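You operate a simulated robot arm through the tools that you are given. There is no shell and no other tool.

You run a simulated robot arm. Do the job below in one go: nothing can be reset, and whatever is moved stays where it is left.

Task
Fold the brown bag shut; seal it with the HOT sticker from the drawer.
Fine: top flap down on the cuff, sticker square across both and pressed on; the prep table drawer ends shut.
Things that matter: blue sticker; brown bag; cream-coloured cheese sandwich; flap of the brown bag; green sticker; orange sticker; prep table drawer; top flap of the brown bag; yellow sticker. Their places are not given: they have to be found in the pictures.

The check looks at the end state, three seconds after you hand in, the way a careful person would. Anything else that was tipped, shoved, dropped, spilled or broken makes it a failure. A push-on lid holds only when it is set on centred and level and pressed home; a screw cap is set on level and turned clockwise until tight. Flat cloth is picked up by pressing the open fingertips on it (5 to 10 N) and closing them slowly along it; thin cloth reads only 2 to 8 mm in the jaws.

Robot
A 6-joint arm with a two-finger parallel gripper, fixed in place. Base frame: the origin is on the floor under the middle of its stand, x ahead of it, y to its left, z up. Lengths are in m, angles in degrees, forces in N, time in s.
With the tool pointing down near the work surface it reaches from about 0.24 to 0.64 m from the base axis. Its first joint turns from -115.0 to 115.0 degrees. Payload 3.43 kg.
The TCP is the grasp point between the finger pads, 0.034 m short of the fingertips. In the tool frame z runs along the fingers and y along their closing line. Largest opening 0.128 m; finger width 0.024, thickness 0.012; the body of the gripper, 0.048 by 0.13 m, starts 0.096 m behind the TCP.
Orientation is told as [roll, pitch, yaw] about the base's x, y, z axes, in that order, counted from this pose: with the fingers straight down and closing along the base's y, the tool's x points along the base's -x, its y along +y and its z along -z.

Tools
- The arm moves only by the tool jog_arm. Its argument "targets" is a list that holds one entry, the list of rows, each a list of 7 numbers: the opening, from 0 (shut) to 1 (fully open), then the shift along the tool's x, y, z in m, then the turn, a rotation vector about the tool's x, y, z in degrees. In form: [[[jaw, x, y, z, wx, wy, wz], ...]]. A call has 1 to 20 rows; each row shifts and turns the commanded pose from where the row before left it, along the tool's axes as they then stand. Each row takes 0.2 s and may step no farther than 0.05 m and 8.6 degrees from the row before; otherwise, or with a gripper value out of range, the whole call is refused. Where a pose cannot be reached the arm comes as near as it can. A force on the tool above 40 N (or 10 N above the force at the start of the call, whichever is more), or a blocked arm, ends the call early, and 0.2 s more pass. Each finger travels about 0.153 m/s and halts on what it meets, pressing with about 36 N; the grip force reading is that of the motor and also rises with nothing between the fingers. The clock runs only during rows and for 0.2 s after the last one: add rows that do not move to give the fingers time. The reply holds the time, the measured pose of the TCP, the force on the tool along the base axes, the opening and the grip force, in the units named above and with some noise, with the torque about the TCP (base axes, N m) and any sound that the robot's microphone picked up, and new pictures: "views" is both (left out), scene, wrist or none.
- Cameras (640 x 400 px; columns grow to the right, rows downward): "scene" is fixed at [0.0501, -0.5023, 1.5996]; the picture's right is [0.59, -0.81, 0.00], its down [-0.49, -0.36, -0.79] and it looks along [0.64, 0.47, -0.61] (base axes); focal length 316 px, centre (320, 200). "wrist" rides on the gripper at [0.076, -0.011, -0.16] in the tool frame; the picture's right is [0.15, 0.99, 0.00], its down [-0.88, 0.13, -0.46] and it looks along [-0.45, 0.07, 0.89] (tool axes); focal length 234 px, centre (320, 200).
- raise_lower(by): slides the trunk up (or, below 0, down) by that many m; the arm rides with it, the base frame stays. It gives what a move gives, with no picture.
- pixel_to_xyz(camera, pixels): for up to 12 pixels [column, row] of the newest picture of that camera ("zoom" is the newest enlarged one), the place [x, y, z] in the base frame of the surface seen there, good to about 0.002 m. No time passes.
- zoom(camera, box): a new picture of the part [left, top, right, bottom] of that camera's present view, enlarged. No time passes.
- hand_in(): hands the job in; it is judged then, once.

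Leave the gripper open and the arm clear of the work at the hand-in unless told otherwise.

The tools are called after "Request:" as a command line: name --argument value ..., lists and objects as JSON in quotes. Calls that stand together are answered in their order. jog_arm: Moves the arm, as the interface text tells. Its arguments: {"type":"object","properties":{"targets":{"type":"array","items":{"type":"array","items":{"type":"array","items":{"type":"number"}}}},"views":{"type":"string","enum":["both","scene","wrist","none"]}},"required":["targets"]} The other tools are called the same way: raise_lower (by) moves the trunk up or down; pixel_to_xyz (camera, pixels) gives the place of the surface under pixels of a picture; zoom (camera, box) takes an enlarged picture of a part of a camera's view; hand_in () hands the job in.

At the start:

```text
time_s: 0.0
eef_pos: [0.4329, -0.0956, 1.2689]
tcp_rot: [0.0, 0.1, 0.0]
wrist_force: [0.2, -0.5, -0.7]
torque: [0.0, -0.01, 0.01]
width: 0.1278
grasp_force: 0.0
trunk travel left (down, up): [-0.925, 0.065]
```

scene: 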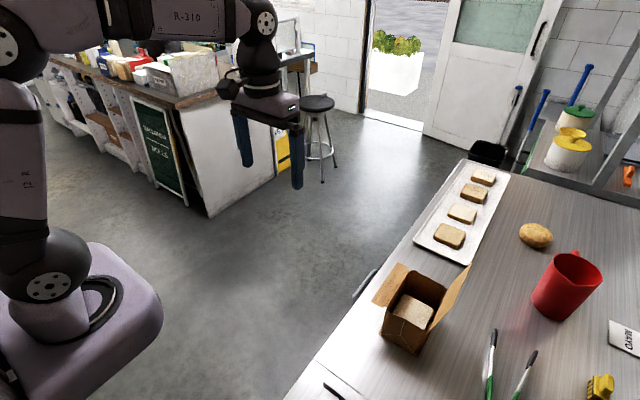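
wrist: 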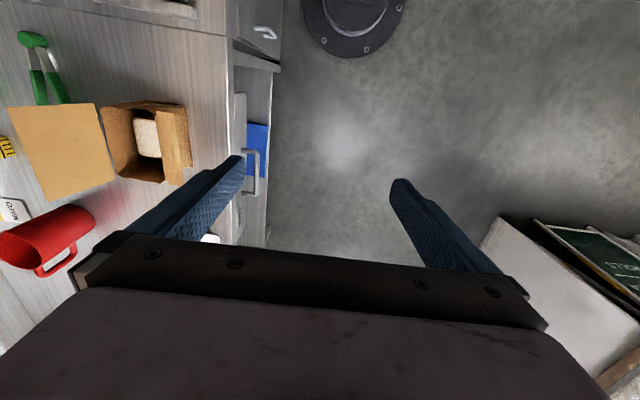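

I see the brown box-like bag at about (412,315) in the scene view, with a sandwich inside, and in the wrist view what looks like a drawer with a handle near (250,165). I'll zoom in on both to look closer.

Request:
zoom --camera "scene" --box '[320, 240, 520, 400]'

Request:
zoom --camera "wrist" --box '[0, 0, 300, 260]'

Request:
pixel_to_xyz --camera "wrist" --pixels '[[252, 150], [256, 190], [240, 100], [267, 100], [238, 200], [255, 140], [105, 110], [185, 105], [192, 165], [118, 180], [150, 140], [30, 150]]'

Request:
pixel_to_xyz --camera "scene" --pixels '[[396, 266], [373, 300], [385, 338], [420, 353], [470, 266], [437, 330], [412, 310], [365, 283], [360, 297], [320, 385], [440, 300], [445, 283]]'

```text
2.50 times, centred on (420, 320) of scene
```

zoom: 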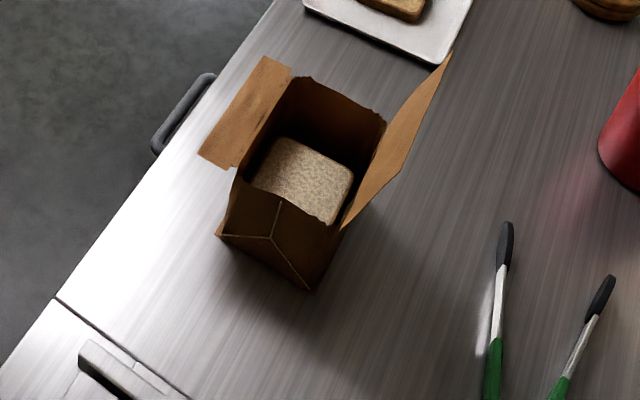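

```text
1.54 times, centred on (150, 130) of wrist
```

zoom: 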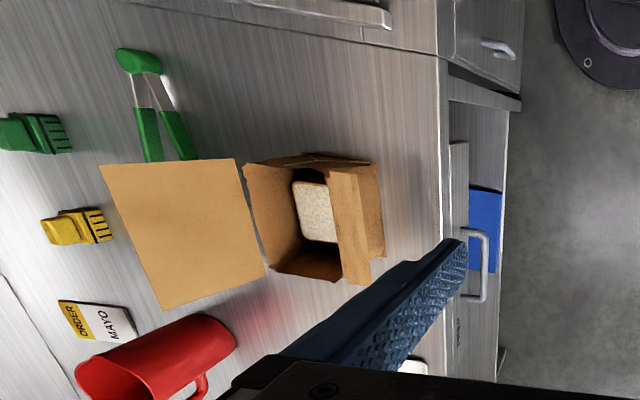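

```text
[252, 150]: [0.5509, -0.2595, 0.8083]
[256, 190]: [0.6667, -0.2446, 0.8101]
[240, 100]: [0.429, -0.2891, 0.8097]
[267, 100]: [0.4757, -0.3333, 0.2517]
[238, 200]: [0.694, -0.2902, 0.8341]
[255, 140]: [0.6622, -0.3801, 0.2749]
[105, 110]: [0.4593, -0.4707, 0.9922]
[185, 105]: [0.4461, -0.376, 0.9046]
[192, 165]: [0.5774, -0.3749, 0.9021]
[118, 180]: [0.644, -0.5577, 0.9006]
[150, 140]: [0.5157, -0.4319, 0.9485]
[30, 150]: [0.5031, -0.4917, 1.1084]
```

```text
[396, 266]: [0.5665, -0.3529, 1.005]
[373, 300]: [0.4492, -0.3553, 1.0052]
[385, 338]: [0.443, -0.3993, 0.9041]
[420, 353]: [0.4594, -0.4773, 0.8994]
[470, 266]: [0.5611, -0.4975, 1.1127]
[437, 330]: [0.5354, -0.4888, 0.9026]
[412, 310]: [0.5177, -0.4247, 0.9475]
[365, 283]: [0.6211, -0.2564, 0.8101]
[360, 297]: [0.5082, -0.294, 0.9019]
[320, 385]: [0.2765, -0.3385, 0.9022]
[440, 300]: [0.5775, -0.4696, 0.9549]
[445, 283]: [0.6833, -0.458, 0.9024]
```

The green board at about (155,145) in the scene view has text that might be a sticker key. There is also a card at (625,338) and a blue thing behind the drawer handle. I'll zoom in on those.

Request:
zoom --camera "scene" --box '[120, 90, 200, 200]'

Request:
zoom --camera "wrist" --box '[520, 200, 640, 320]'

Request:
zoom --camera "scene" --box '[560, 300, 640, 400]'

Request:
zoom --camera "wrist" --box '[200, 0, 300, 260]'

Request:
zoom --camera "scene" --box '[480, 60, 640, 200]'

```text
3.64 times, centred on (160, 145) of scene
```

zoom: 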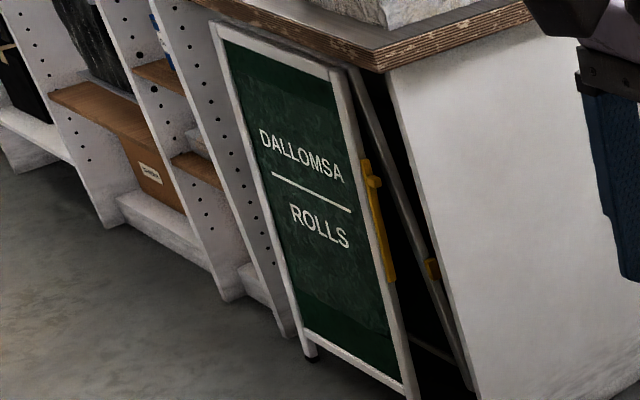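

```text
3.33 times, centred on (580, 260) of wrist
```

zoom: 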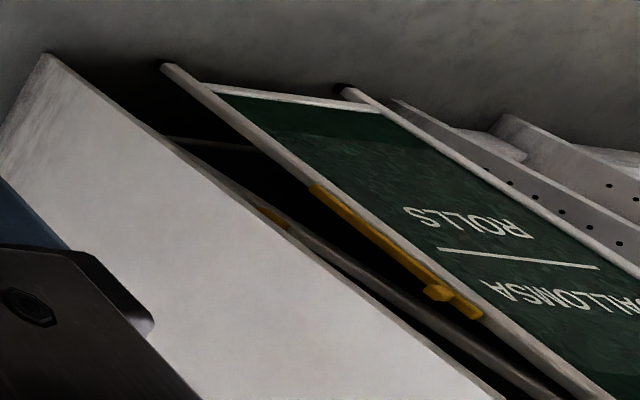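

```text
4.00 times, centred on (600, 350) of scene
```

zoom: 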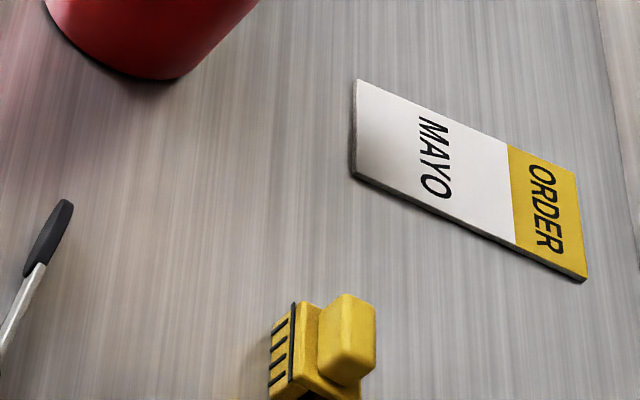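

```text
1.54 times, centred on (250, 130) of wrist
```

zoom: 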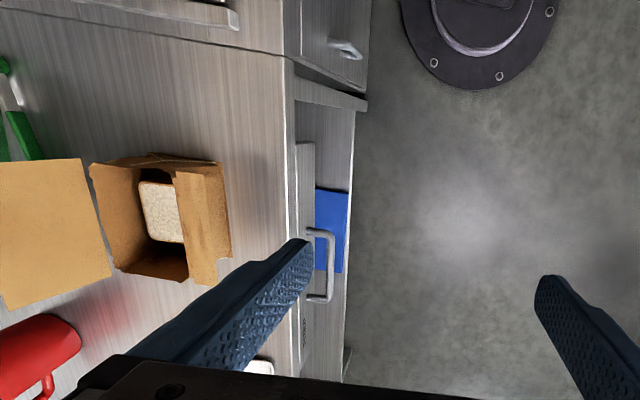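

```text
2.86 times, centred on (560, 130) of scene
```

zoom: 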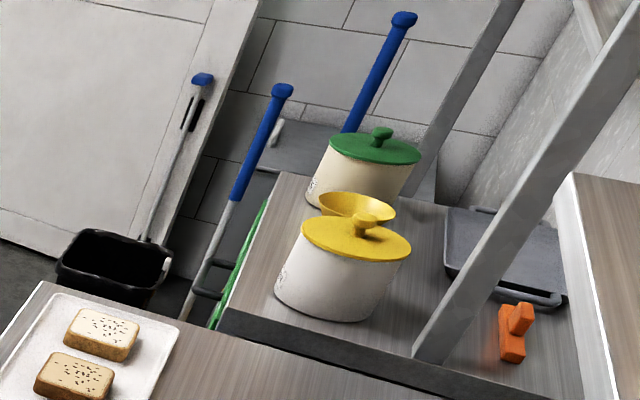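

The stickers aren't in view, so they are probably inside the drawer. The handle is a bar from about (0.55,-0.26,0.81) to (0.67,-0.245,0.81), and the table top is at z≈0.902. The bag's tall flap stands on the far side (y≈-0.49, up to z≈1.11) and the cuff is on the near side (y≈-0.36, z≈1.005). I'll turn the tool so the wrist camera faces the drawer front.

Request:
jog_arm --targets '[[[1, 0, 0, 0, 0, 0, 8.5], [1, 0, 0, 0, 0, 0, 8.5], [1, 0, 0, 0, 0, 0, 8.5], [1, 0, 0, 0, 0, 0, 8.5], [1, 0, 0, 0, 0, 0, 8.5], [1, 0, 0, 0, 0, 0, 8.5], [1, 0, 0, 0, 0, 0, 8.5], [1, 0, 0, 0, 0, 0, 8.5], [1, 0, 0, 0, 0, 0, 8.5], [1, 0, 0, 0, 0, 0, 8.5], [1, 0, 0, 0, 0, 0, 5], [1, 0, 0, 0, 0, 0, 0]]]'

```text
time_s: 2.6
eef_pos: [0.4321, -0.0954, 1.2697]
tcp_rot: [0.0, 0.1, -90.1]
wrist_force: [-0.5, 0.5, -0.5]
torque: [-0.01, -0.02, 0.03]
width: 0.128
grasp_force: 0.1
trunk travel left (down, up): [-0.925, 0.065]
```

scene: 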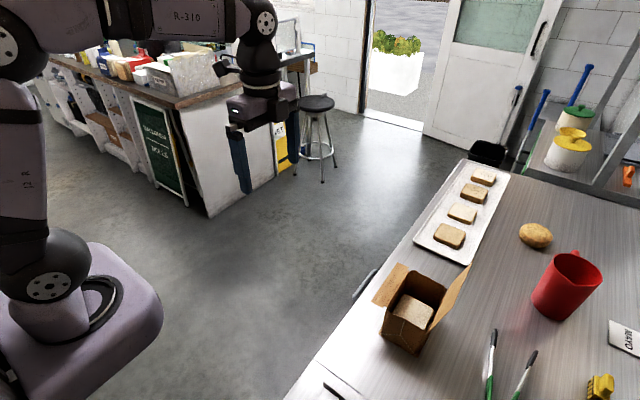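
wrist: 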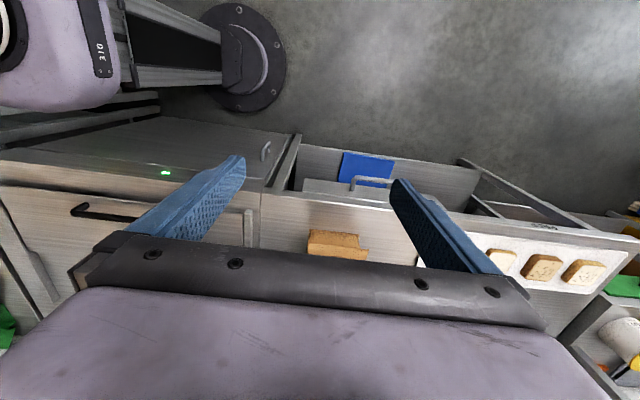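

The drawer front and its handle are now visible at about (345,187), with writing at about (545,228). I'll zoom in there.

Request:
zoom --camera "wrist" --box '[260, 120, 640, 300]'

Request:
pixel_to_xyz --camera "wrist" --pixels '[[300, 185], [300, 193], [390, 195], [355, 182], [375, 180], [265, 190], [320, 190], [340, 165], [460, 190], [505, 212], [545, 228], [465, 160]]'

```text
1.68 times, centred on (450, 210) of wrist
```

zoom: 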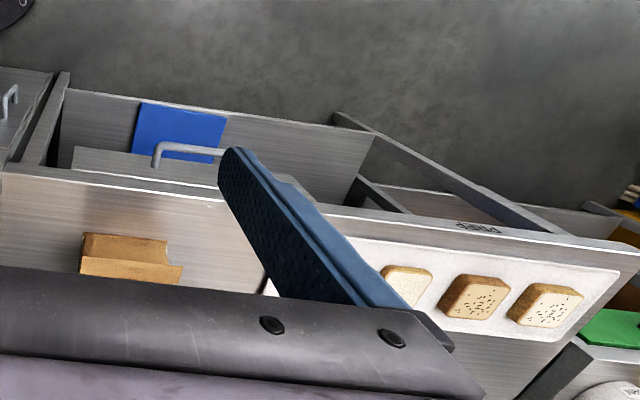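

```text
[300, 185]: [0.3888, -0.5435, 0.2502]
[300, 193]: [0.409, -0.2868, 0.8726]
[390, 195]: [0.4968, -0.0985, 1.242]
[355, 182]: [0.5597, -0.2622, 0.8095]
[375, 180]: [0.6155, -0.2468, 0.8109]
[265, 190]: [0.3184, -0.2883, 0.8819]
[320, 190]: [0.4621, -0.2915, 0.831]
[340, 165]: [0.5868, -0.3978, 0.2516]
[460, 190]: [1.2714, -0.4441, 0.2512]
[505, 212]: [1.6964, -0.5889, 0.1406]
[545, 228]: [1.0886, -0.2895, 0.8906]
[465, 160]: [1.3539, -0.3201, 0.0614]
```

The drawer front lies at y≈-0.29 for x≈0.44–0.78 and its handle bar is at y≈-0.247, z≈0.81. I'll read the robot's carriage height to choose a trunk position, and re-measure the bag while the view is clear.

Request:
pixel_to_xyz --camera "scene" --pixels '[[80, 270], [50, 288], [20, 45], [80, 340], [265, 25], [140, 290], [262, 90], [355, 298], [375, 270], [338, 385], [400, 300], [425, 280]]'

Request:
zoom --camera "scene" --box '[350, 250, 490, 360]'

```text
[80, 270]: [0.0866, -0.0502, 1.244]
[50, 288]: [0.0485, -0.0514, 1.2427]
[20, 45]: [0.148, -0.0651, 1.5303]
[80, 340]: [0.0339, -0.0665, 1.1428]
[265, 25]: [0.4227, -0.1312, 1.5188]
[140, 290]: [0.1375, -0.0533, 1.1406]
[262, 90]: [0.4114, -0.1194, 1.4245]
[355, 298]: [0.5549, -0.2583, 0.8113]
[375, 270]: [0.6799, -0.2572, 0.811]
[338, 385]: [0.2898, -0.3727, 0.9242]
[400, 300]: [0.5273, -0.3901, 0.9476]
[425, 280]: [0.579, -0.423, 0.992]
```

```text
3.64 times, centred on (420, 305) of scene
```

zoom: 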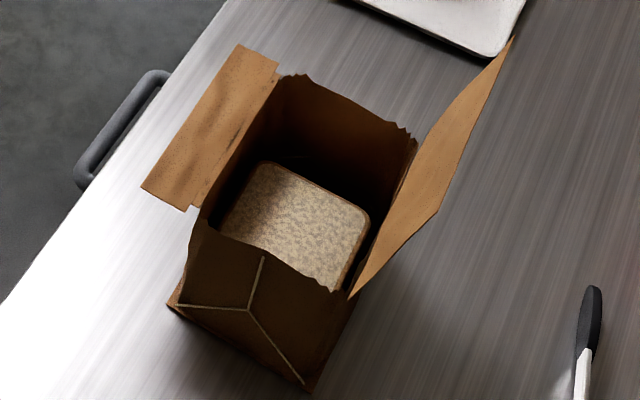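

The bag's geometry matters for the fold, so I'll measure the corners of the cuff, rim and tall flap in the zoomed picture.

Request:
pixel_to_xyz --camera "zoom" --pixels '[[240, 50], [272, 64], [148, 186], [188, 205], [230, 120], [200, 215], [285, 80], [411, 135], [508, 48], [434, 205], [354, 290], [430, 150]]'

Request:
raise_lower --by -0.15

```text
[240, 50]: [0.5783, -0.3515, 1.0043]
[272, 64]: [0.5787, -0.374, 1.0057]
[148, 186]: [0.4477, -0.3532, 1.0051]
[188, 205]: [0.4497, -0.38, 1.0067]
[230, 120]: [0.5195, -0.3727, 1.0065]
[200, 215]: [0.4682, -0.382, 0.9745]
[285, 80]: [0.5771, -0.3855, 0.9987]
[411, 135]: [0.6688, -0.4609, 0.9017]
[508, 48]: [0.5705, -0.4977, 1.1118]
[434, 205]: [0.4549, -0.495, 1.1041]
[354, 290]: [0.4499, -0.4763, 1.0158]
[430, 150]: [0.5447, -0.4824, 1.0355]
```

```text
time_s: 4.3
eef_pos: [0.4323, -0.0959, 1.1191]
tcp_rot: [-0.1, 0.0, -90.0]
wrist_force: [0.2, 0.2, 0.3]
torque: [-0.02, 0.0, 0.02]
width: 0.128
grasp_force: 0.1
trunk travel left (down, up): [-0.775, 0.215]
```

The cuff lies flat at z≈1.005 (x 0.448–0.579, y -0.351 to -0.38). The flap hinges at about y≈-0.473 and stands to z≈1.11. First comes the drawer: I'll turn back to yaw 0 and move to a point above the handle with the jaw at about 0.28.

Request:
jog_arm --targets '[[[0.28, 0, 0, 0, 0, 0, -8.5], [0.28, 0, 0, 0, 0, 0, -8.5], [0.28, 0, 0, 0, 0, 0, -8.5], [0.28, 0, 0, 0, 0, 0, -8.5], [0.28, 0, 0, 0, 0, 0, -8.5], [0.28, 0, 0, 0, 0, 0, -8.5], [0.28, 0, 0, 0, 0, 0, -8.5], [0.28, 0, 0, 0, 0, 0, -8.5], [0.28, 0, 0, 0, 0, 0, -8.5], [0.28, 0, 0, 0, 0, 0, -8.5], [0.28, 0, 0, 0, 0, 0, -5], [0.28, -0.0255, -0.0255, 0.0265, 0, 0, 0], [0.28, -0.0255, -0.0255, 0.0265, 0, 0, 0], [0.28, -0.0255, -0.0255, 0.0265, 0, 0, 0], [0.28, -0.0255, -0.0255, 0.0265, 0, 0, 0], [0.28, -0.0255, -0.0255, 0.0265, 0, 0, 0], [0.28, -0.0255, -0.0235, 0.0265, 0, 0, 0], [0.28, 0, 0, 0, 0, 0, 0]]]'

```text
time_s: 8.2
eef_pos: [0.5828, -0.2496, 0.9595]
tcp_rot: [0.0, 0.0, 0.1]
wrist_force: [0.1, -0.4, 0.1]
torque: [0.0, -0.04, -0.02]
width: 0.0359
grasp_force: 0.1
trunk travel left (down, up): [-0.775, 0.215]
```

scene: 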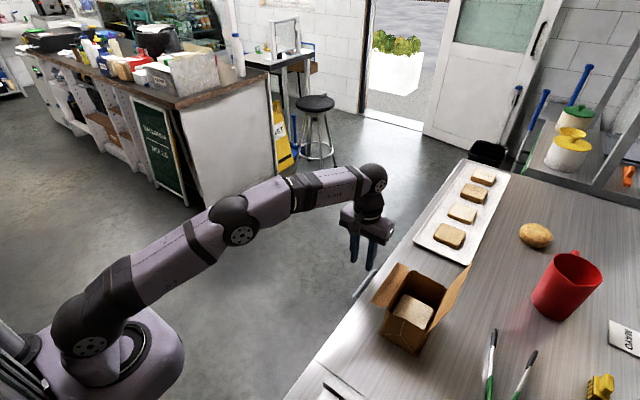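
wrist: 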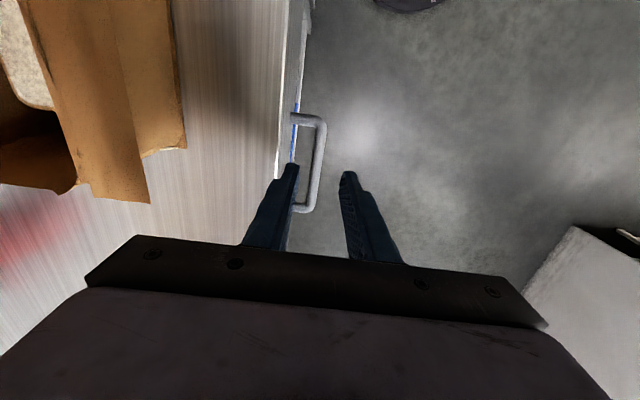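

The handle is clearly visible in the wrist view between (295,118) and (305,208). I'll measure the bar and the drawer front precisely.

Request:
pixel_to_xyz --camera "wrist" --pixels '[[322, 130], [320, 150], [317, 175], [315, 195], [300, 118], [300, 208], [295, 150], [283, 150], [290, 60], [318, 120]]'

Request:
zoom --camera "wrist" --box '[240, 80, 400, 240]'

```text
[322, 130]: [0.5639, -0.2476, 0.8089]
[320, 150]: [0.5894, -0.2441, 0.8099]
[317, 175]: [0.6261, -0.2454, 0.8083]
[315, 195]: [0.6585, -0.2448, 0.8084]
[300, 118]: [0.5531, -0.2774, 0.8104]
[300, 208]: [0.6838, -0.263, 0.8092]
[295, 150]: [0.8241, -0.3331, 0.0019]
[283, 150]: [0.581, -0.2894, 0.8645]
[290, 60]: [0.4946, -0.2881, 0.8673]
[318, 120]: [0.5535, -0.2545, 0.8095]
```

```text
2.50 times, centred on (320, 160) of wrist
```

zoom: 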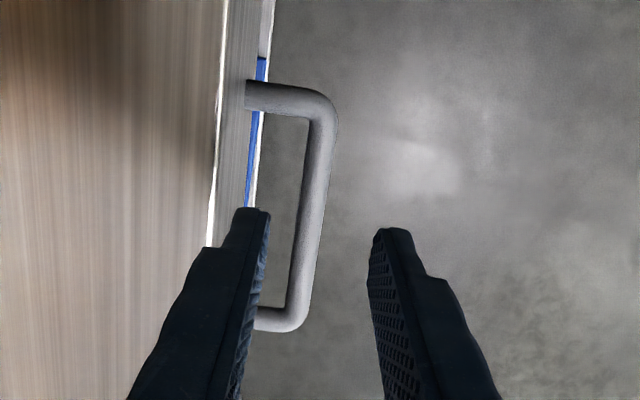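

The bar's centre is near y=-0.248 and its top is at z≈0.81. I'll go down to TCP z≈0.822, so the fingertips straddle the bar while the gripper body clears the table edge.

Request:
jog_arm --targets '[[[0.28, -0.007, 0.0016, 0.035, 0, 0, 0], [0.28, 0, 0, 0.035, 0, 0, 0], [0.28, 0, 0, 0.025, 0, 0, 0], [0.28, 0, 0, 0.02, 0, 0, 0], [0.28, 0, 0, 0.0225, 0, 0, 0], [0.28, 0, 0, 0, 0, 0, 0]]]'

```text
time_s: 9.6
eef_pos: [0.5917, -0.246, 0.8221]
tcp_rot: [0.0, 0.0, 0.0]
wrist_force: [-0.4, -0.4, 0.6]
torque: [0.02, 0.0, 0.03]
width: 0.036
grasp_force: 0.1
trunk travel left (down, up): [-0.775, 0.215]
```

scene: 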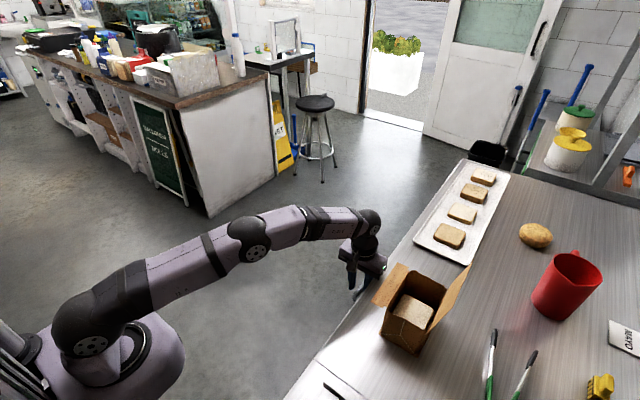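
wrist: 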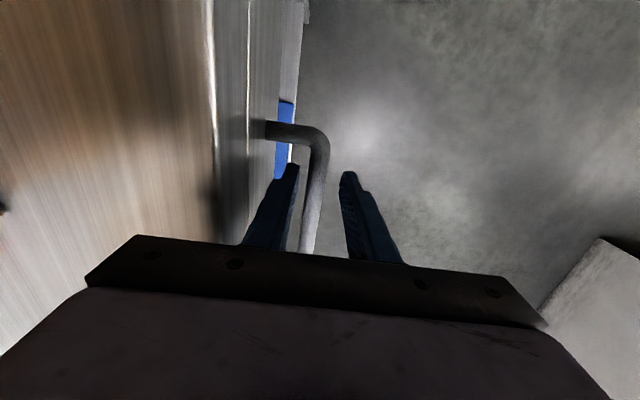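

The fingers straddle the bar with no contact. I'll close on it.

Request:
jog_arm --targets '[[[0.15, 0, 0, 0, 0, 0, 0], [0.08, 0, 0, 0, 0, 0, 0], [0.04, 0, 0, 0, 0, 0, 0], [0.0, 0, 0, 0, 0, 0, 0], [0.0, 0, 0, 0, 0, 0, 0]]]' --views "wrist"

```text
time_s: 10.8
eef_pos: [0.5915, -0.2456, 0.8226]
tcp_rot: [0.0, 0.0, 0.0]
wrist_force: [0.0, -0.5, -2.1]
torque: [-0.04, -0.43, 0.03]
width: 0.0147
grasp_force: 44.4
trunk travel left (down, up): [-0.775, 0.215]
```

wrist: 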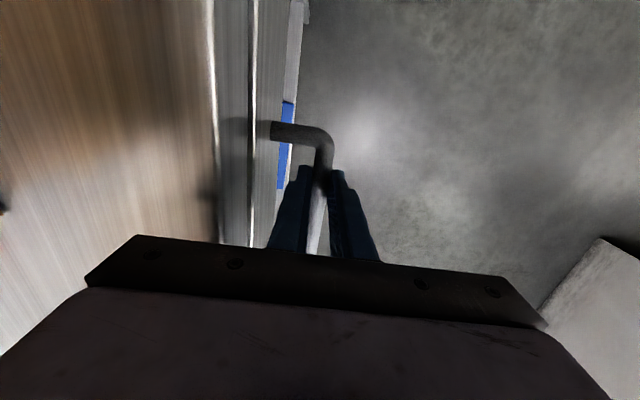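

The bar is gripped at 14.7 mm width. I'll pull the drawer out along +y in small steps.

Request:
jog_arm --targets '[[[0, 0, 0.01, 0, 0, 0, 0], [0, 0, 0.015, 0, 0, 0, 0], [0, 0, 0.02, 0, 0, 0, 0], [0, 0, 0.02, 0, 0, 0, 0], [0, 0, 0.02, 0, 0, 0, 0], [0, 0, 0.02, 0, 0, 0, 0], [0, 0, 0, 0, 0, 0, 0]]]'

```text
time_s: 12.3
eef_pos: [0.5923, -0.1402, 0.8214]
tcp_rot: [0.0, 0.1, 0.0]
wrist_force: [-2.4, 1.4, -2.5]
torque: [0.15, 0.25, 0.06]
width: 0.0146
grasp_force: 45.4
trunk travel left (down, up): [-0.775, 0.215]
```

scene: 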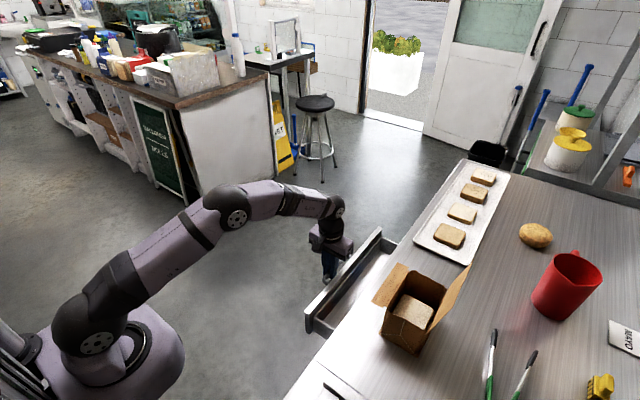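
wrist: 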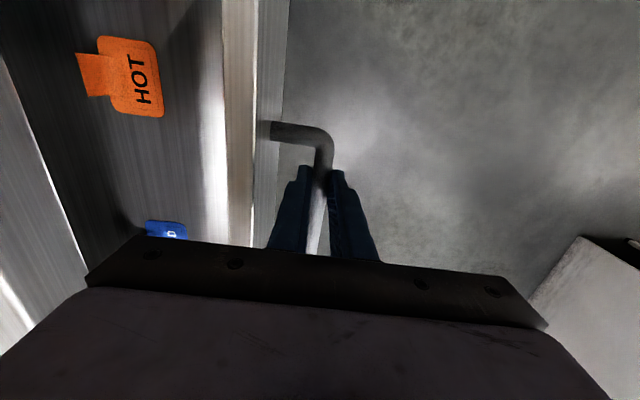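

The drawer moves freely, and the orange sticker reading "HOT" shows in the wrist view at (130,75), with a pull tab on its -y side. I'll pull the drawer out further to get more room.

Request:
jog_arm --targets '[[[0, 0, 0.02, 0, 0, 0, 0], [0, 0, 0.02, 0, 0, 0, 0], [0, 0, 0.02, 0, 0, 0, 0], [0, 0, 0.02, 0, 0, 0, 0], [0, 0, 0.01, 0, 0, 0, 0], [0, 0, 0, 0, 0, 0, 0]]]'

```text
time_s: 13.8
eef_pos: [0.5924, -0.05, 0.8217]
tcp_rot: [0.1, -0.2, 0.1]
wrist_force: [-1.0, -1.9, 5.1]
torque: [0.0, 0.69, 0.0]
width: 0.0144
grasp_force: 45.2
trunk travel left (down, up): [-0.775, 0.215]
```

scene: 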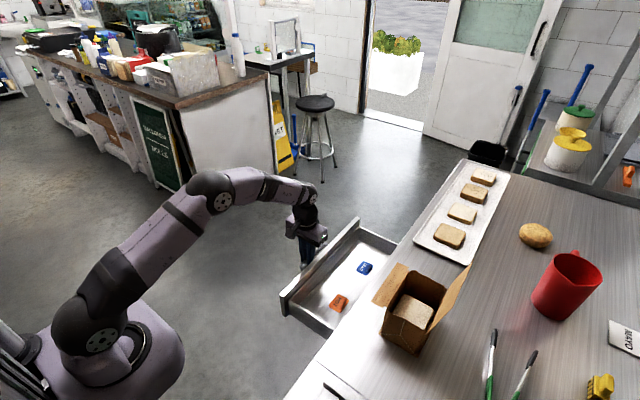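
wrist: 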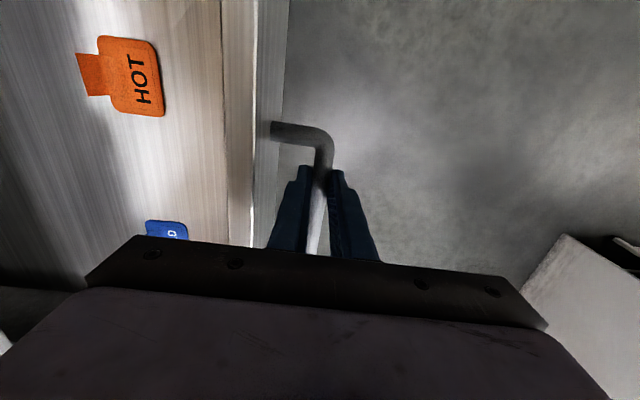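

The drawer is open by about 0.195 m. I'll release the handle with a small opening and go straight up to look at the stickers.

Request:
jog_arm --targets '[[[0.28, 0, 0, 0, 0, 0, 0], [0.28, 0, 0, 0, 0, 0, 0], [0.28, 0, 0, 0, 0, 0, 0], [0.28, 0, 0, -0.03, 0, 0, 0], [0.28, 0, 0, -0.04, 0, 0, 0], [0.28, 0.03, -0.02, -0.03, 0, 0, 0], [0.28, 0.04, -0.02, -0.02, 0, 0, 0], [0.28, 0.04, -0.02, 0, 0, 0, 0], [0.28, 0.04, 0, 0, 0, 0, 0], [0.28, 0, 0, 0, 0, 0, 0]]]'

```text
time_s: 15.9
eef_pos: [0.4413, -0.1091, 0.939]
tcp_rot: [0.0, 0.0, 0.0]
wrist_force: [-0.3, -0.2, 0.1]
torque: [-0.01, -0.01, 0.02]
width: 0.0357
grasp_force: 0.0
trunk travel left (down, up): [-0.775, 0.215]
```

scene: 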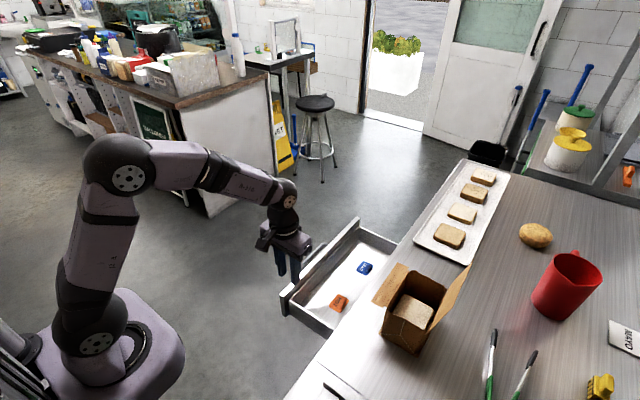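
wrist: 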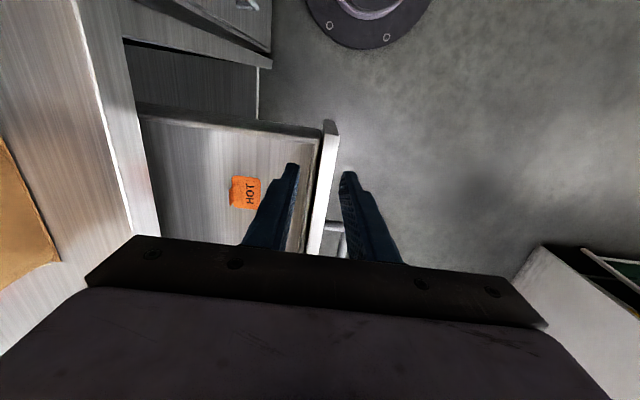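

Request:
zoom --camera "wrist" --box '[130, 110, 340, 250]'

Request:
pixel_to_xyz --camera "wrist" --pixels '[[231, 178], [259, 178], [256, 208], [231, 203], [245, 192], [220, 190], [200, 150], [260, 150], [325, 130], [310, 170], [155, 110], [160, 180]]'

Request:
zoom --camera "scene" --box '[280, 210, 420, 340]'

```text
2.86 times, centred on (235, 180) of wrist
```

zoom: 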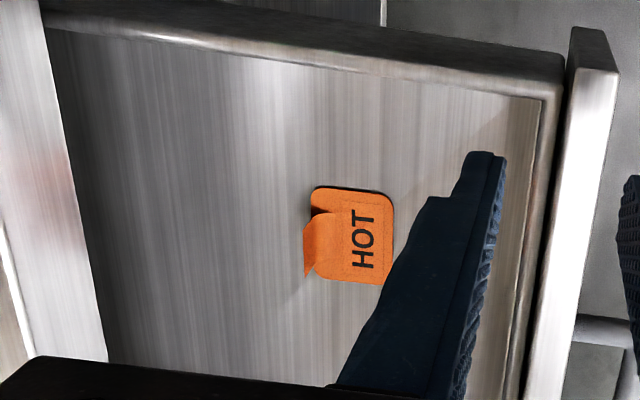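

```text
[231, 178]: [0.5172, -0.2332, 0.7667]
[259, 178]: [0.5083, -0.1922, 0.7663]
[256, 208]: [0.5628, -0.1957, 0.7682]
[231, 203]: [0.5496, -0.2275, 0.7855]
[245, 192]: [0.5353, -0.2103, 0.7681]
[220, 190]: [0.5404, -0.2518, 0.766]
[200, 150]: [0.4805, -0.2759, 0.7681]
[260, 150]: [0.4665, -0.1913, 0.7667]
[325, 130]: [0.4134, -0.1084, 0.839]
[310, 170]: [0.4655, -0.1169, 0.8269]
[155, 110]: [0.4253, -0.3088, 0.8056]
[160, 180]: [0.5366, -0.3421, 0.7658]
```

```text
3.08 times, centred on (350, 275) of scene
```

zoom: 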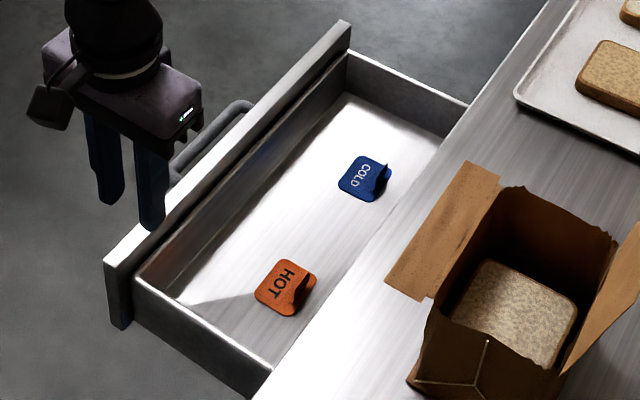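

The HOT sticker's flat body lies at about x 0.513–0.563, y -0.192 to -0.233, z≈0.768. Its tab curls up on the -y side to z≈0.786. I'll fold the bag flap first so I know the real geometry, before fetching the sticker. I'll raise the trunk, then turn to yaw -90 while going up.

Request:
raise_lower --by 0.15

Request:
jog_arm --targets '[[[0.6, 0, 0, -0.013, 0, 0, 8.5], [0.6, 0, 0, -0.013, 0, 0, 8.5], [0.6, 0, 0, -0.013, 0, 0, 8.5], [0.6, 0, 0, -0.013, 0, 0, 8.5], [0.6, 0, 0, -0.013, 0, 0, 8.5], [0.6, 0, 0, -0.013, 0, 0, 8.5], [0.6, 0, 0, -0.013, 0, 0, 8.5], [0.6, 0, 0, -0.013, 0, 0, 8.5], [0.6, 0, 0, -0.013, 0, 0, 8.5], [0.6, 0, 0, -0.013, 0, 0, 8.5], [0.6, 0, 0.02, 0, 0, 0, 5], [0.6, 0, 0.025, 0, 0, 0, 0], [0.6, 0, 0.025, 0, 0, 0, 0], [0.6, 0, 0, 0, 0, 0, 0]]]'

```text
time_s: 17.7
eef_pos: [0.4412, -0.1094, 1.09]
tcp_rot: [-0.1, 0.0, 0.0]
wrist_force: [1.1, -0.2, -0.5]
torque: [-0.03, -0.01, 0.03]
width: 0.0359
grasp_force: 0.0
trunk travel left (down, up): [-0.925, 0.065]
```

```text
time_s: 20.7
eef_pos: [0.5093, -0.1067, 1.223]
tcp_rot: [0.1, 0.0, -89.9]
wrist_force: [-0.7, 0.6, 0.0]
torque: [-0.03, -0.03, -0.04]
width: 0.0768
grasp_force: 0.0
trunk travel left (down, up): [-0.925, 0.065]
```

scene: 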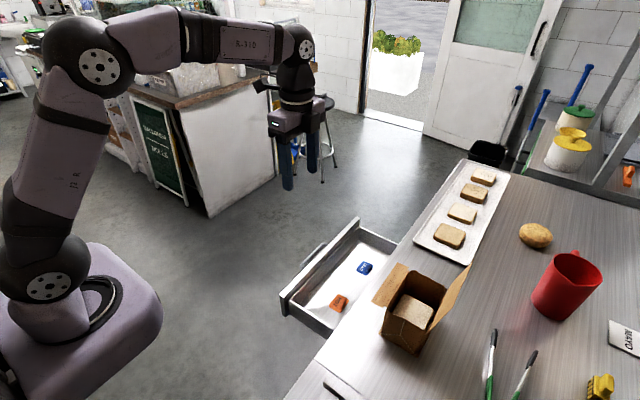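
wrist: 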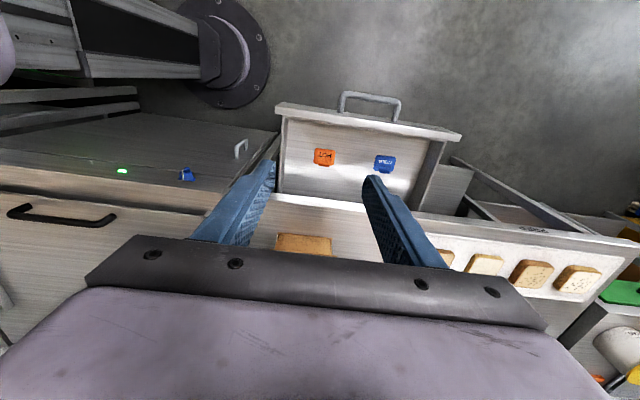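

I'll tilt the fingers 30° toward -y (away from the robot) and move over the bag at z≈1.22 until the fingertips are past the standing flap.

Request:
jog_arm --targets '[[[0.6, 0, 0, 0, 0, -7.5, 0], [0.6, 0, 0, 0, 0, -7.5, 0], [0.6, 0, 0, 0, 0, -7.5, 0], [0.6, 0, 0, 0, 0, -7.5, 0], [0.6, -0.03464, 0, 0.02, 0, 0, 0], [0.6, -0.03464, 0, 0.02, 0, 0, 0], [0.6, -0.03464, 0, 0.02, 0, 0, 0], [0.6, -0.03464, 0, 0.02, 0, 0, 0], [0.6, -0.03464, 0, 0.02, 0, 0, 0], [0.6, -0.03464, 0, 0.02, 0, 0, 0], [0.6, -0.03464, 0, 0.02, 0, 0, 0], [0.6, -0.03464, 0, 0.02, 0, 0, 0], [0.6, -0.03464, 0, 0.02, 0, 0, 0], [0.6, -0.03464, 0, 0.02, 0, 0, 0], [0.6, 0, 0, 0, 0, 0, 0]]]'

```text
time_s: 23.9
eef_pos: [0.4999, -0.4959, 1.212]
tcp_rot: [-0.1, -29.9, -89.9]
wrist_force: [0.7, -0.4, -0.7]
torque: [-0.01, 0.0, 0.01]
width: 0.0767
grasp_force: 0.0
out of reach, approached as far as the arm can: row 14
trunk travel left (down, up): [-0.925, 0.065]
```

scene: 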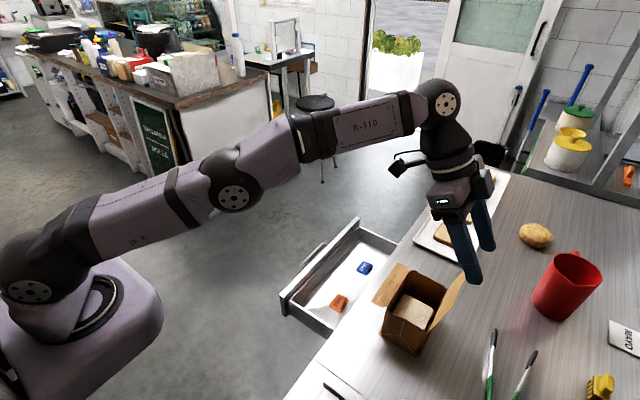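
wrist: 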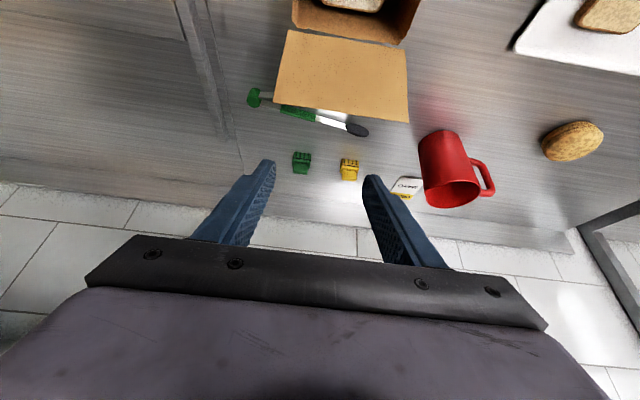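

The reach limit was met at y≈-0.496 because the wrist is high. Raising the trunk and then lowering the hand should give more reach. The flap's top edge is at y≈-0.498, so I need the TCP near y≈-0.512 before I go down.

Request:
raise_lower --by 0.06

Request:
jog_arm --targets '[[[0.6, 0.0125, 0, 0.02165, 0, 0, 0], [0.6, 0.0125, 0, 0.02165, 0, 0, 0], [0.6, -0.0139, 0, 0.008, 0, 0, 0], [0.6, 0, 0, 0, 0, 0, 0]]]'

```text
time_s: 24.9
eef_pos: [0.5, -0.4957, 1.2727]
tcp_rot: [-0.1, -30.0, -90.0]
wrist_force: [0.3, 0.7, -0.3]
torque: [0.0, -0.01, 0.02]
width: 0.0769
grasp_force: 0.2
trunk travel left (down, up): [-0.985, 0.005]
```

```text
time_s: 25.9
eef_pos: [0.4993, -0.5113, 1.224]
tcp_rot: [0.1, -29.9, -90.0]
wrist_force: [-0.6, -0.3, 0.3]
torque: [-0.02, 0.02, -0.01]
width: 0.0767
grasp_force: 0.1
trunk travel left (down, up): [-0.985, 0.005]
```

scene: 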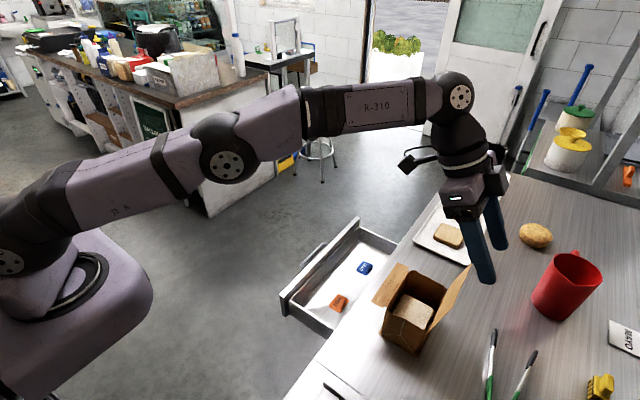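
wrist: 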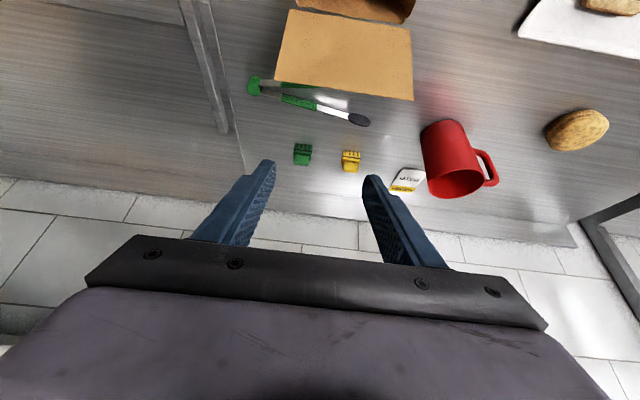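

Now at (0.499,-0.511,1.224). I'll measure the flap's top edge in the wrist view before going down behind it.

Request:
pixel_to_xyz --camera "wrist" --pixels '[[278, 76], [345, 87], [410, 97], [292, 14], [408, 30], [350, 22], [345, 60]]'

Request:
zoom --camera "wrist" --box '[200, 0, 480, 200]'

```text
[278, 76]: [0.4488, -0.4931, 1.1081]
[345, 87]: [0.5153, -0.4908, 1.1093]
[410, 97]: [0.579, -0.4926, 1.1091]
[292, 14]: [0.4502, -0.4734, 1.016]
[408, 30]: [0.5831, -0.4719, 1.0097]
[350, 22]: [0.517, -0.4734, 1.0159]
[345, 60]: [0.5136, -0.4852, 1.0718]
```

```text
2.00 times, centred on (340, 100) of wrist
```

zoom: 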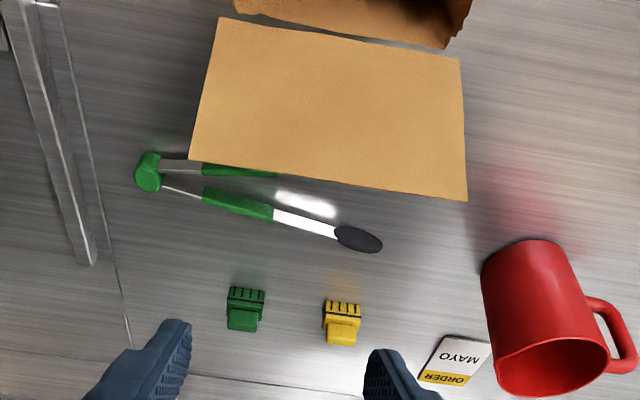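

The flap's top edge is at y≈-0.492, z≈1.11 and its hinge is at y≈-0.472, z≈1.008. So the folded edge should land near y≈-0.366, on top of the cuff. I'll go down behind it to TCP z≈1.12.

Request:
jog_arm --targets '[[[0.6, 0.013, 0, 0.0225, 0, 0, 0], [0.6, 0.013, 0, 0.0225, 0, 0, 0], [0.6, 0.013, 0, 0.0225, 0, 0, 0], [0.6, 0.013, 0, 0.0225, 0, 0, 0], [0.6, 0, 0, 0, 0, 0, 0]]]'

```text
time_s: 27.1
eef_pos: [0.501, -0.5126, 1.1204]
tcp_rot: [0.0, -29.9, -89.9]
wrist_force: [0.1, -0.4, 0.4]
torque: [0.03, -0.01, -0.01]
width: 0.0768
grasp_force: 0.1
trunk travel left (down, up): [-0.985, 0.005]
```

scene: 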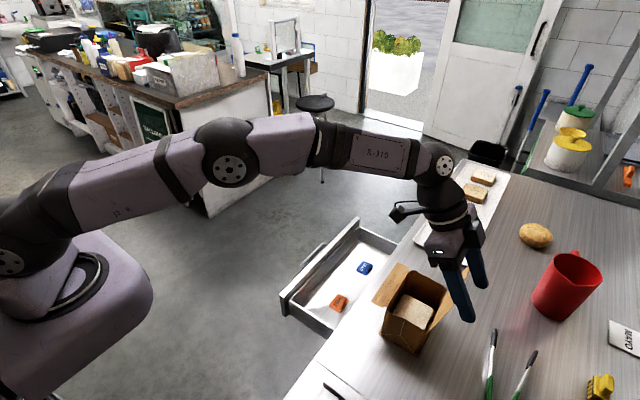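
wrist: 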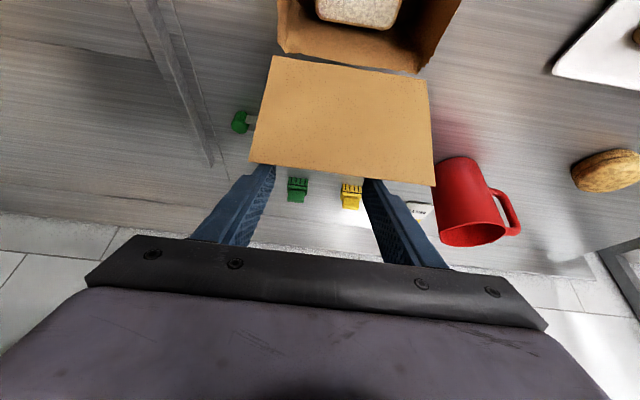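

The fingertips are now behind the flap. I'll pull toward +y gently and watch the force.

Request:
jog_arm --targets '[[[0.6, 0.0104, 0, -0.006, 0, 0, 0], [0.6, 0.0104, 0, -0.006, 0, 0, 0], [0.6, 0.0104, 0, -0.006, 0, 0, 0], [0.6, 0.0104, 0, -0.006, 0, 0, 0], [0.6, 0, 0, 0, 0, 0, 0]]]'

```text
time_s: 28.3
eef_pos: [0.5013, -0.4624, 1.1201]
tcp_rot: [0.1, -30.1, -90.0]
wrist_force: [-0.1, 0.5, -0.3]
torque: [-0.02, 0.01, 0.0]
width: 0.0769
grasp_force: 0.1
trunk travel left (down, up): [-0.985, 0.005]
```

scene: 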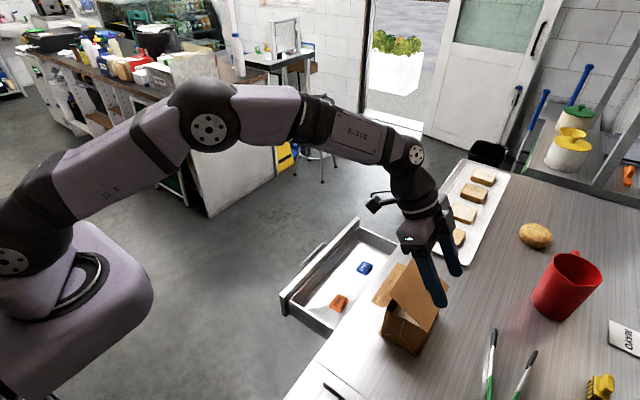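
wrist: 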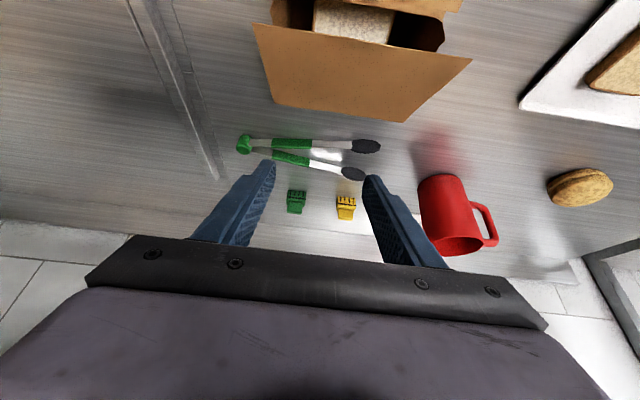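

The flap has swung over with almost no force. I'll zoom in to see its present angle.

Request:
zoom --camera "scene" --box '[350, 240, 490, 360]'

Request:
pixel_to_xyz --camera "wrist" --pixels '[[256, 28], [470, 60], [275, 98], [408, 118], [345, 70], [345, 105], [365, 45]]'

```text
3.33 times, centred on (420, 300) of scene
```

zoom: 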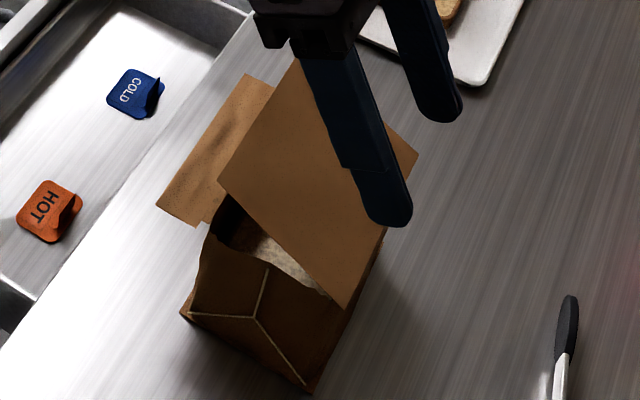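

```text
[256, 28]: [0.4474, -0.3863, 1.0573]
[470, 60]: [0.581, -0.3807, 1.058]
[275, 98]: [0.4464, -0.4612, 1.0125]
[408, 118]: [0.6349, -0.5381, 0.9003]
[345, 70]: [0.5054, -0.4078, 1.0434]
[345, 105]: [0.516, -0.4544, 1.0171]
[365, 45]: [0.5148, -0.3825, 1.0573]
```

The flap rests at about 33° above flat, with its edge at y≈-0.382, z≈1.058. I'll bring the tool back to vertical, move above the flap's front part, and lower it to press the flap down.

Request:
jog_arm --targets '[[[0.6, 0, 0, 0, 0, 7.5, 0], [0.6, 0, 0, 0, 0, 7.5, 0], [0.6, 0, 0, 0, 0, 7.5, 0], [0.6, 0, 0, 0, 0, 7.5, 0], [0.6, 0.025, 0.004, 0, 0, 0, 0], [0.6, 0.025, 0.004, 0, 0, 0, 0], [0.6, 0.025, 0.004, 0, 0, 0, 0], [0.6, 0, 0, 0.015, 0, 0, 0], [0.6, 0, 0, 0.012, 0, 0, 0], [0.6, 0, 0, 0.012, 0, 0, 0], [0.6, 0, 0, 0.01, 0, 0, 0], [0.6, 0, 0, 0, 0, 0, 0]]]'

```text
time_s: 30.9
eef_pos: [0.4846, -0.3609, 1.0746]
tcp_rot: [0.1, 0.0, -90.0]
wrist_force: [0.2, 0.3, -0.8]
torque: [0.02, -0.01, 0.02]
width: 0.077
grasp_force: 0.0
out of reach, approached as far as the arm can: row 3, 4
trunk travel left (down, up): [-0.985, 0.005]
```

scene: 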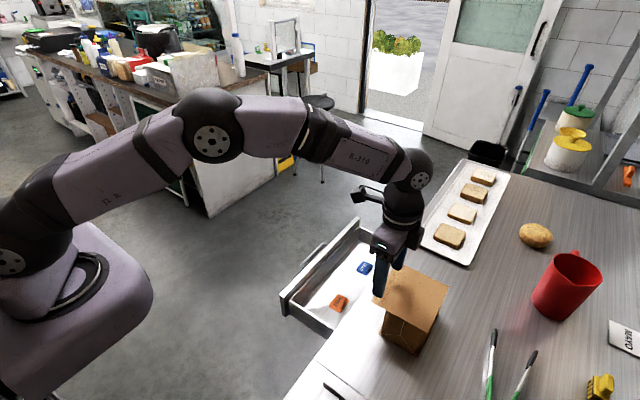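
wrist: 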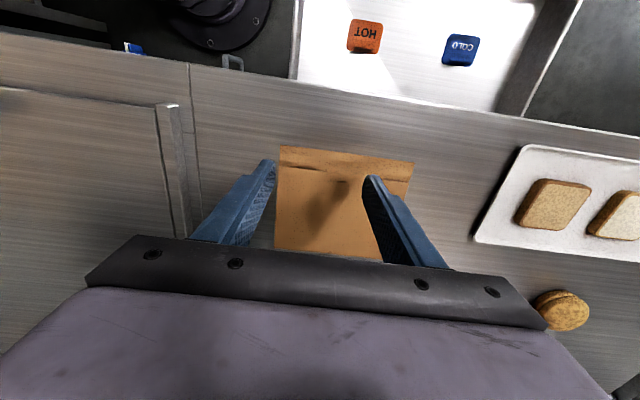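

The hand ended 2–3 cm off because of a reach limit during the untilt. The flap looks nearly flat already, so I'll check its heights.

Request:
pixel_to_xyz --camera "wrist" --pixels '[[282, 150], [282, 166], [345, 158], [345, 172], [410, 165], [407, 185], [340, 220], [320, 240], [300, 200], [345, 165]]'

Request:
zoom --camera "wrist" --box '[240, 130, 440, 260]'

Request:
zoom --camera "scene" --box '[350, 240, 490, 360]'

```text
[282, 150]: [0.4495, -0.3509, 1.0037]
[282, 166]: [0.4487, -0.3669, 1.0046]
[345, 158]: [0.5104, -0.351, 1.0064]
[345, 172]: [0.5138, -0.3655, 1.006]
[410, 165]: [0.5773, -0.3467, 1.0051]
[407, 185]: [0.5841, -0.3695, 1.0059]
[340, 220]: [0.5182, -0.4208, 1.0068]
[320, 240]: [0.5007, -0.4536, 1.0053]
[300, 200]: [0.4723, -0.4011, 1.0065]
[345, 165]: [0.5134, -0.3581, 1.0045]
```

```text
3.08 times, centred on (340, 195) of wrist
```

zoom: 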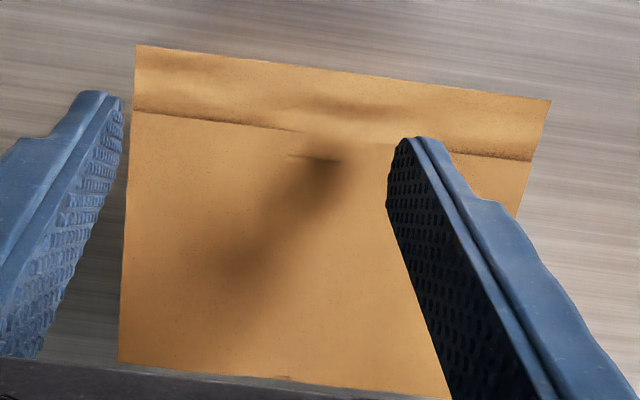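

```text
3.33 times, centred on (420, 300) of scene
```

zoom: 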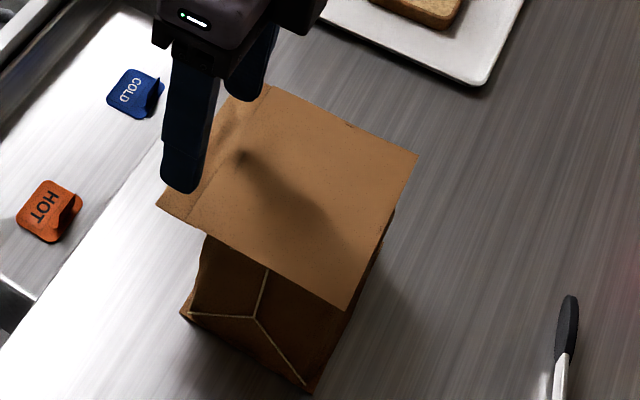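

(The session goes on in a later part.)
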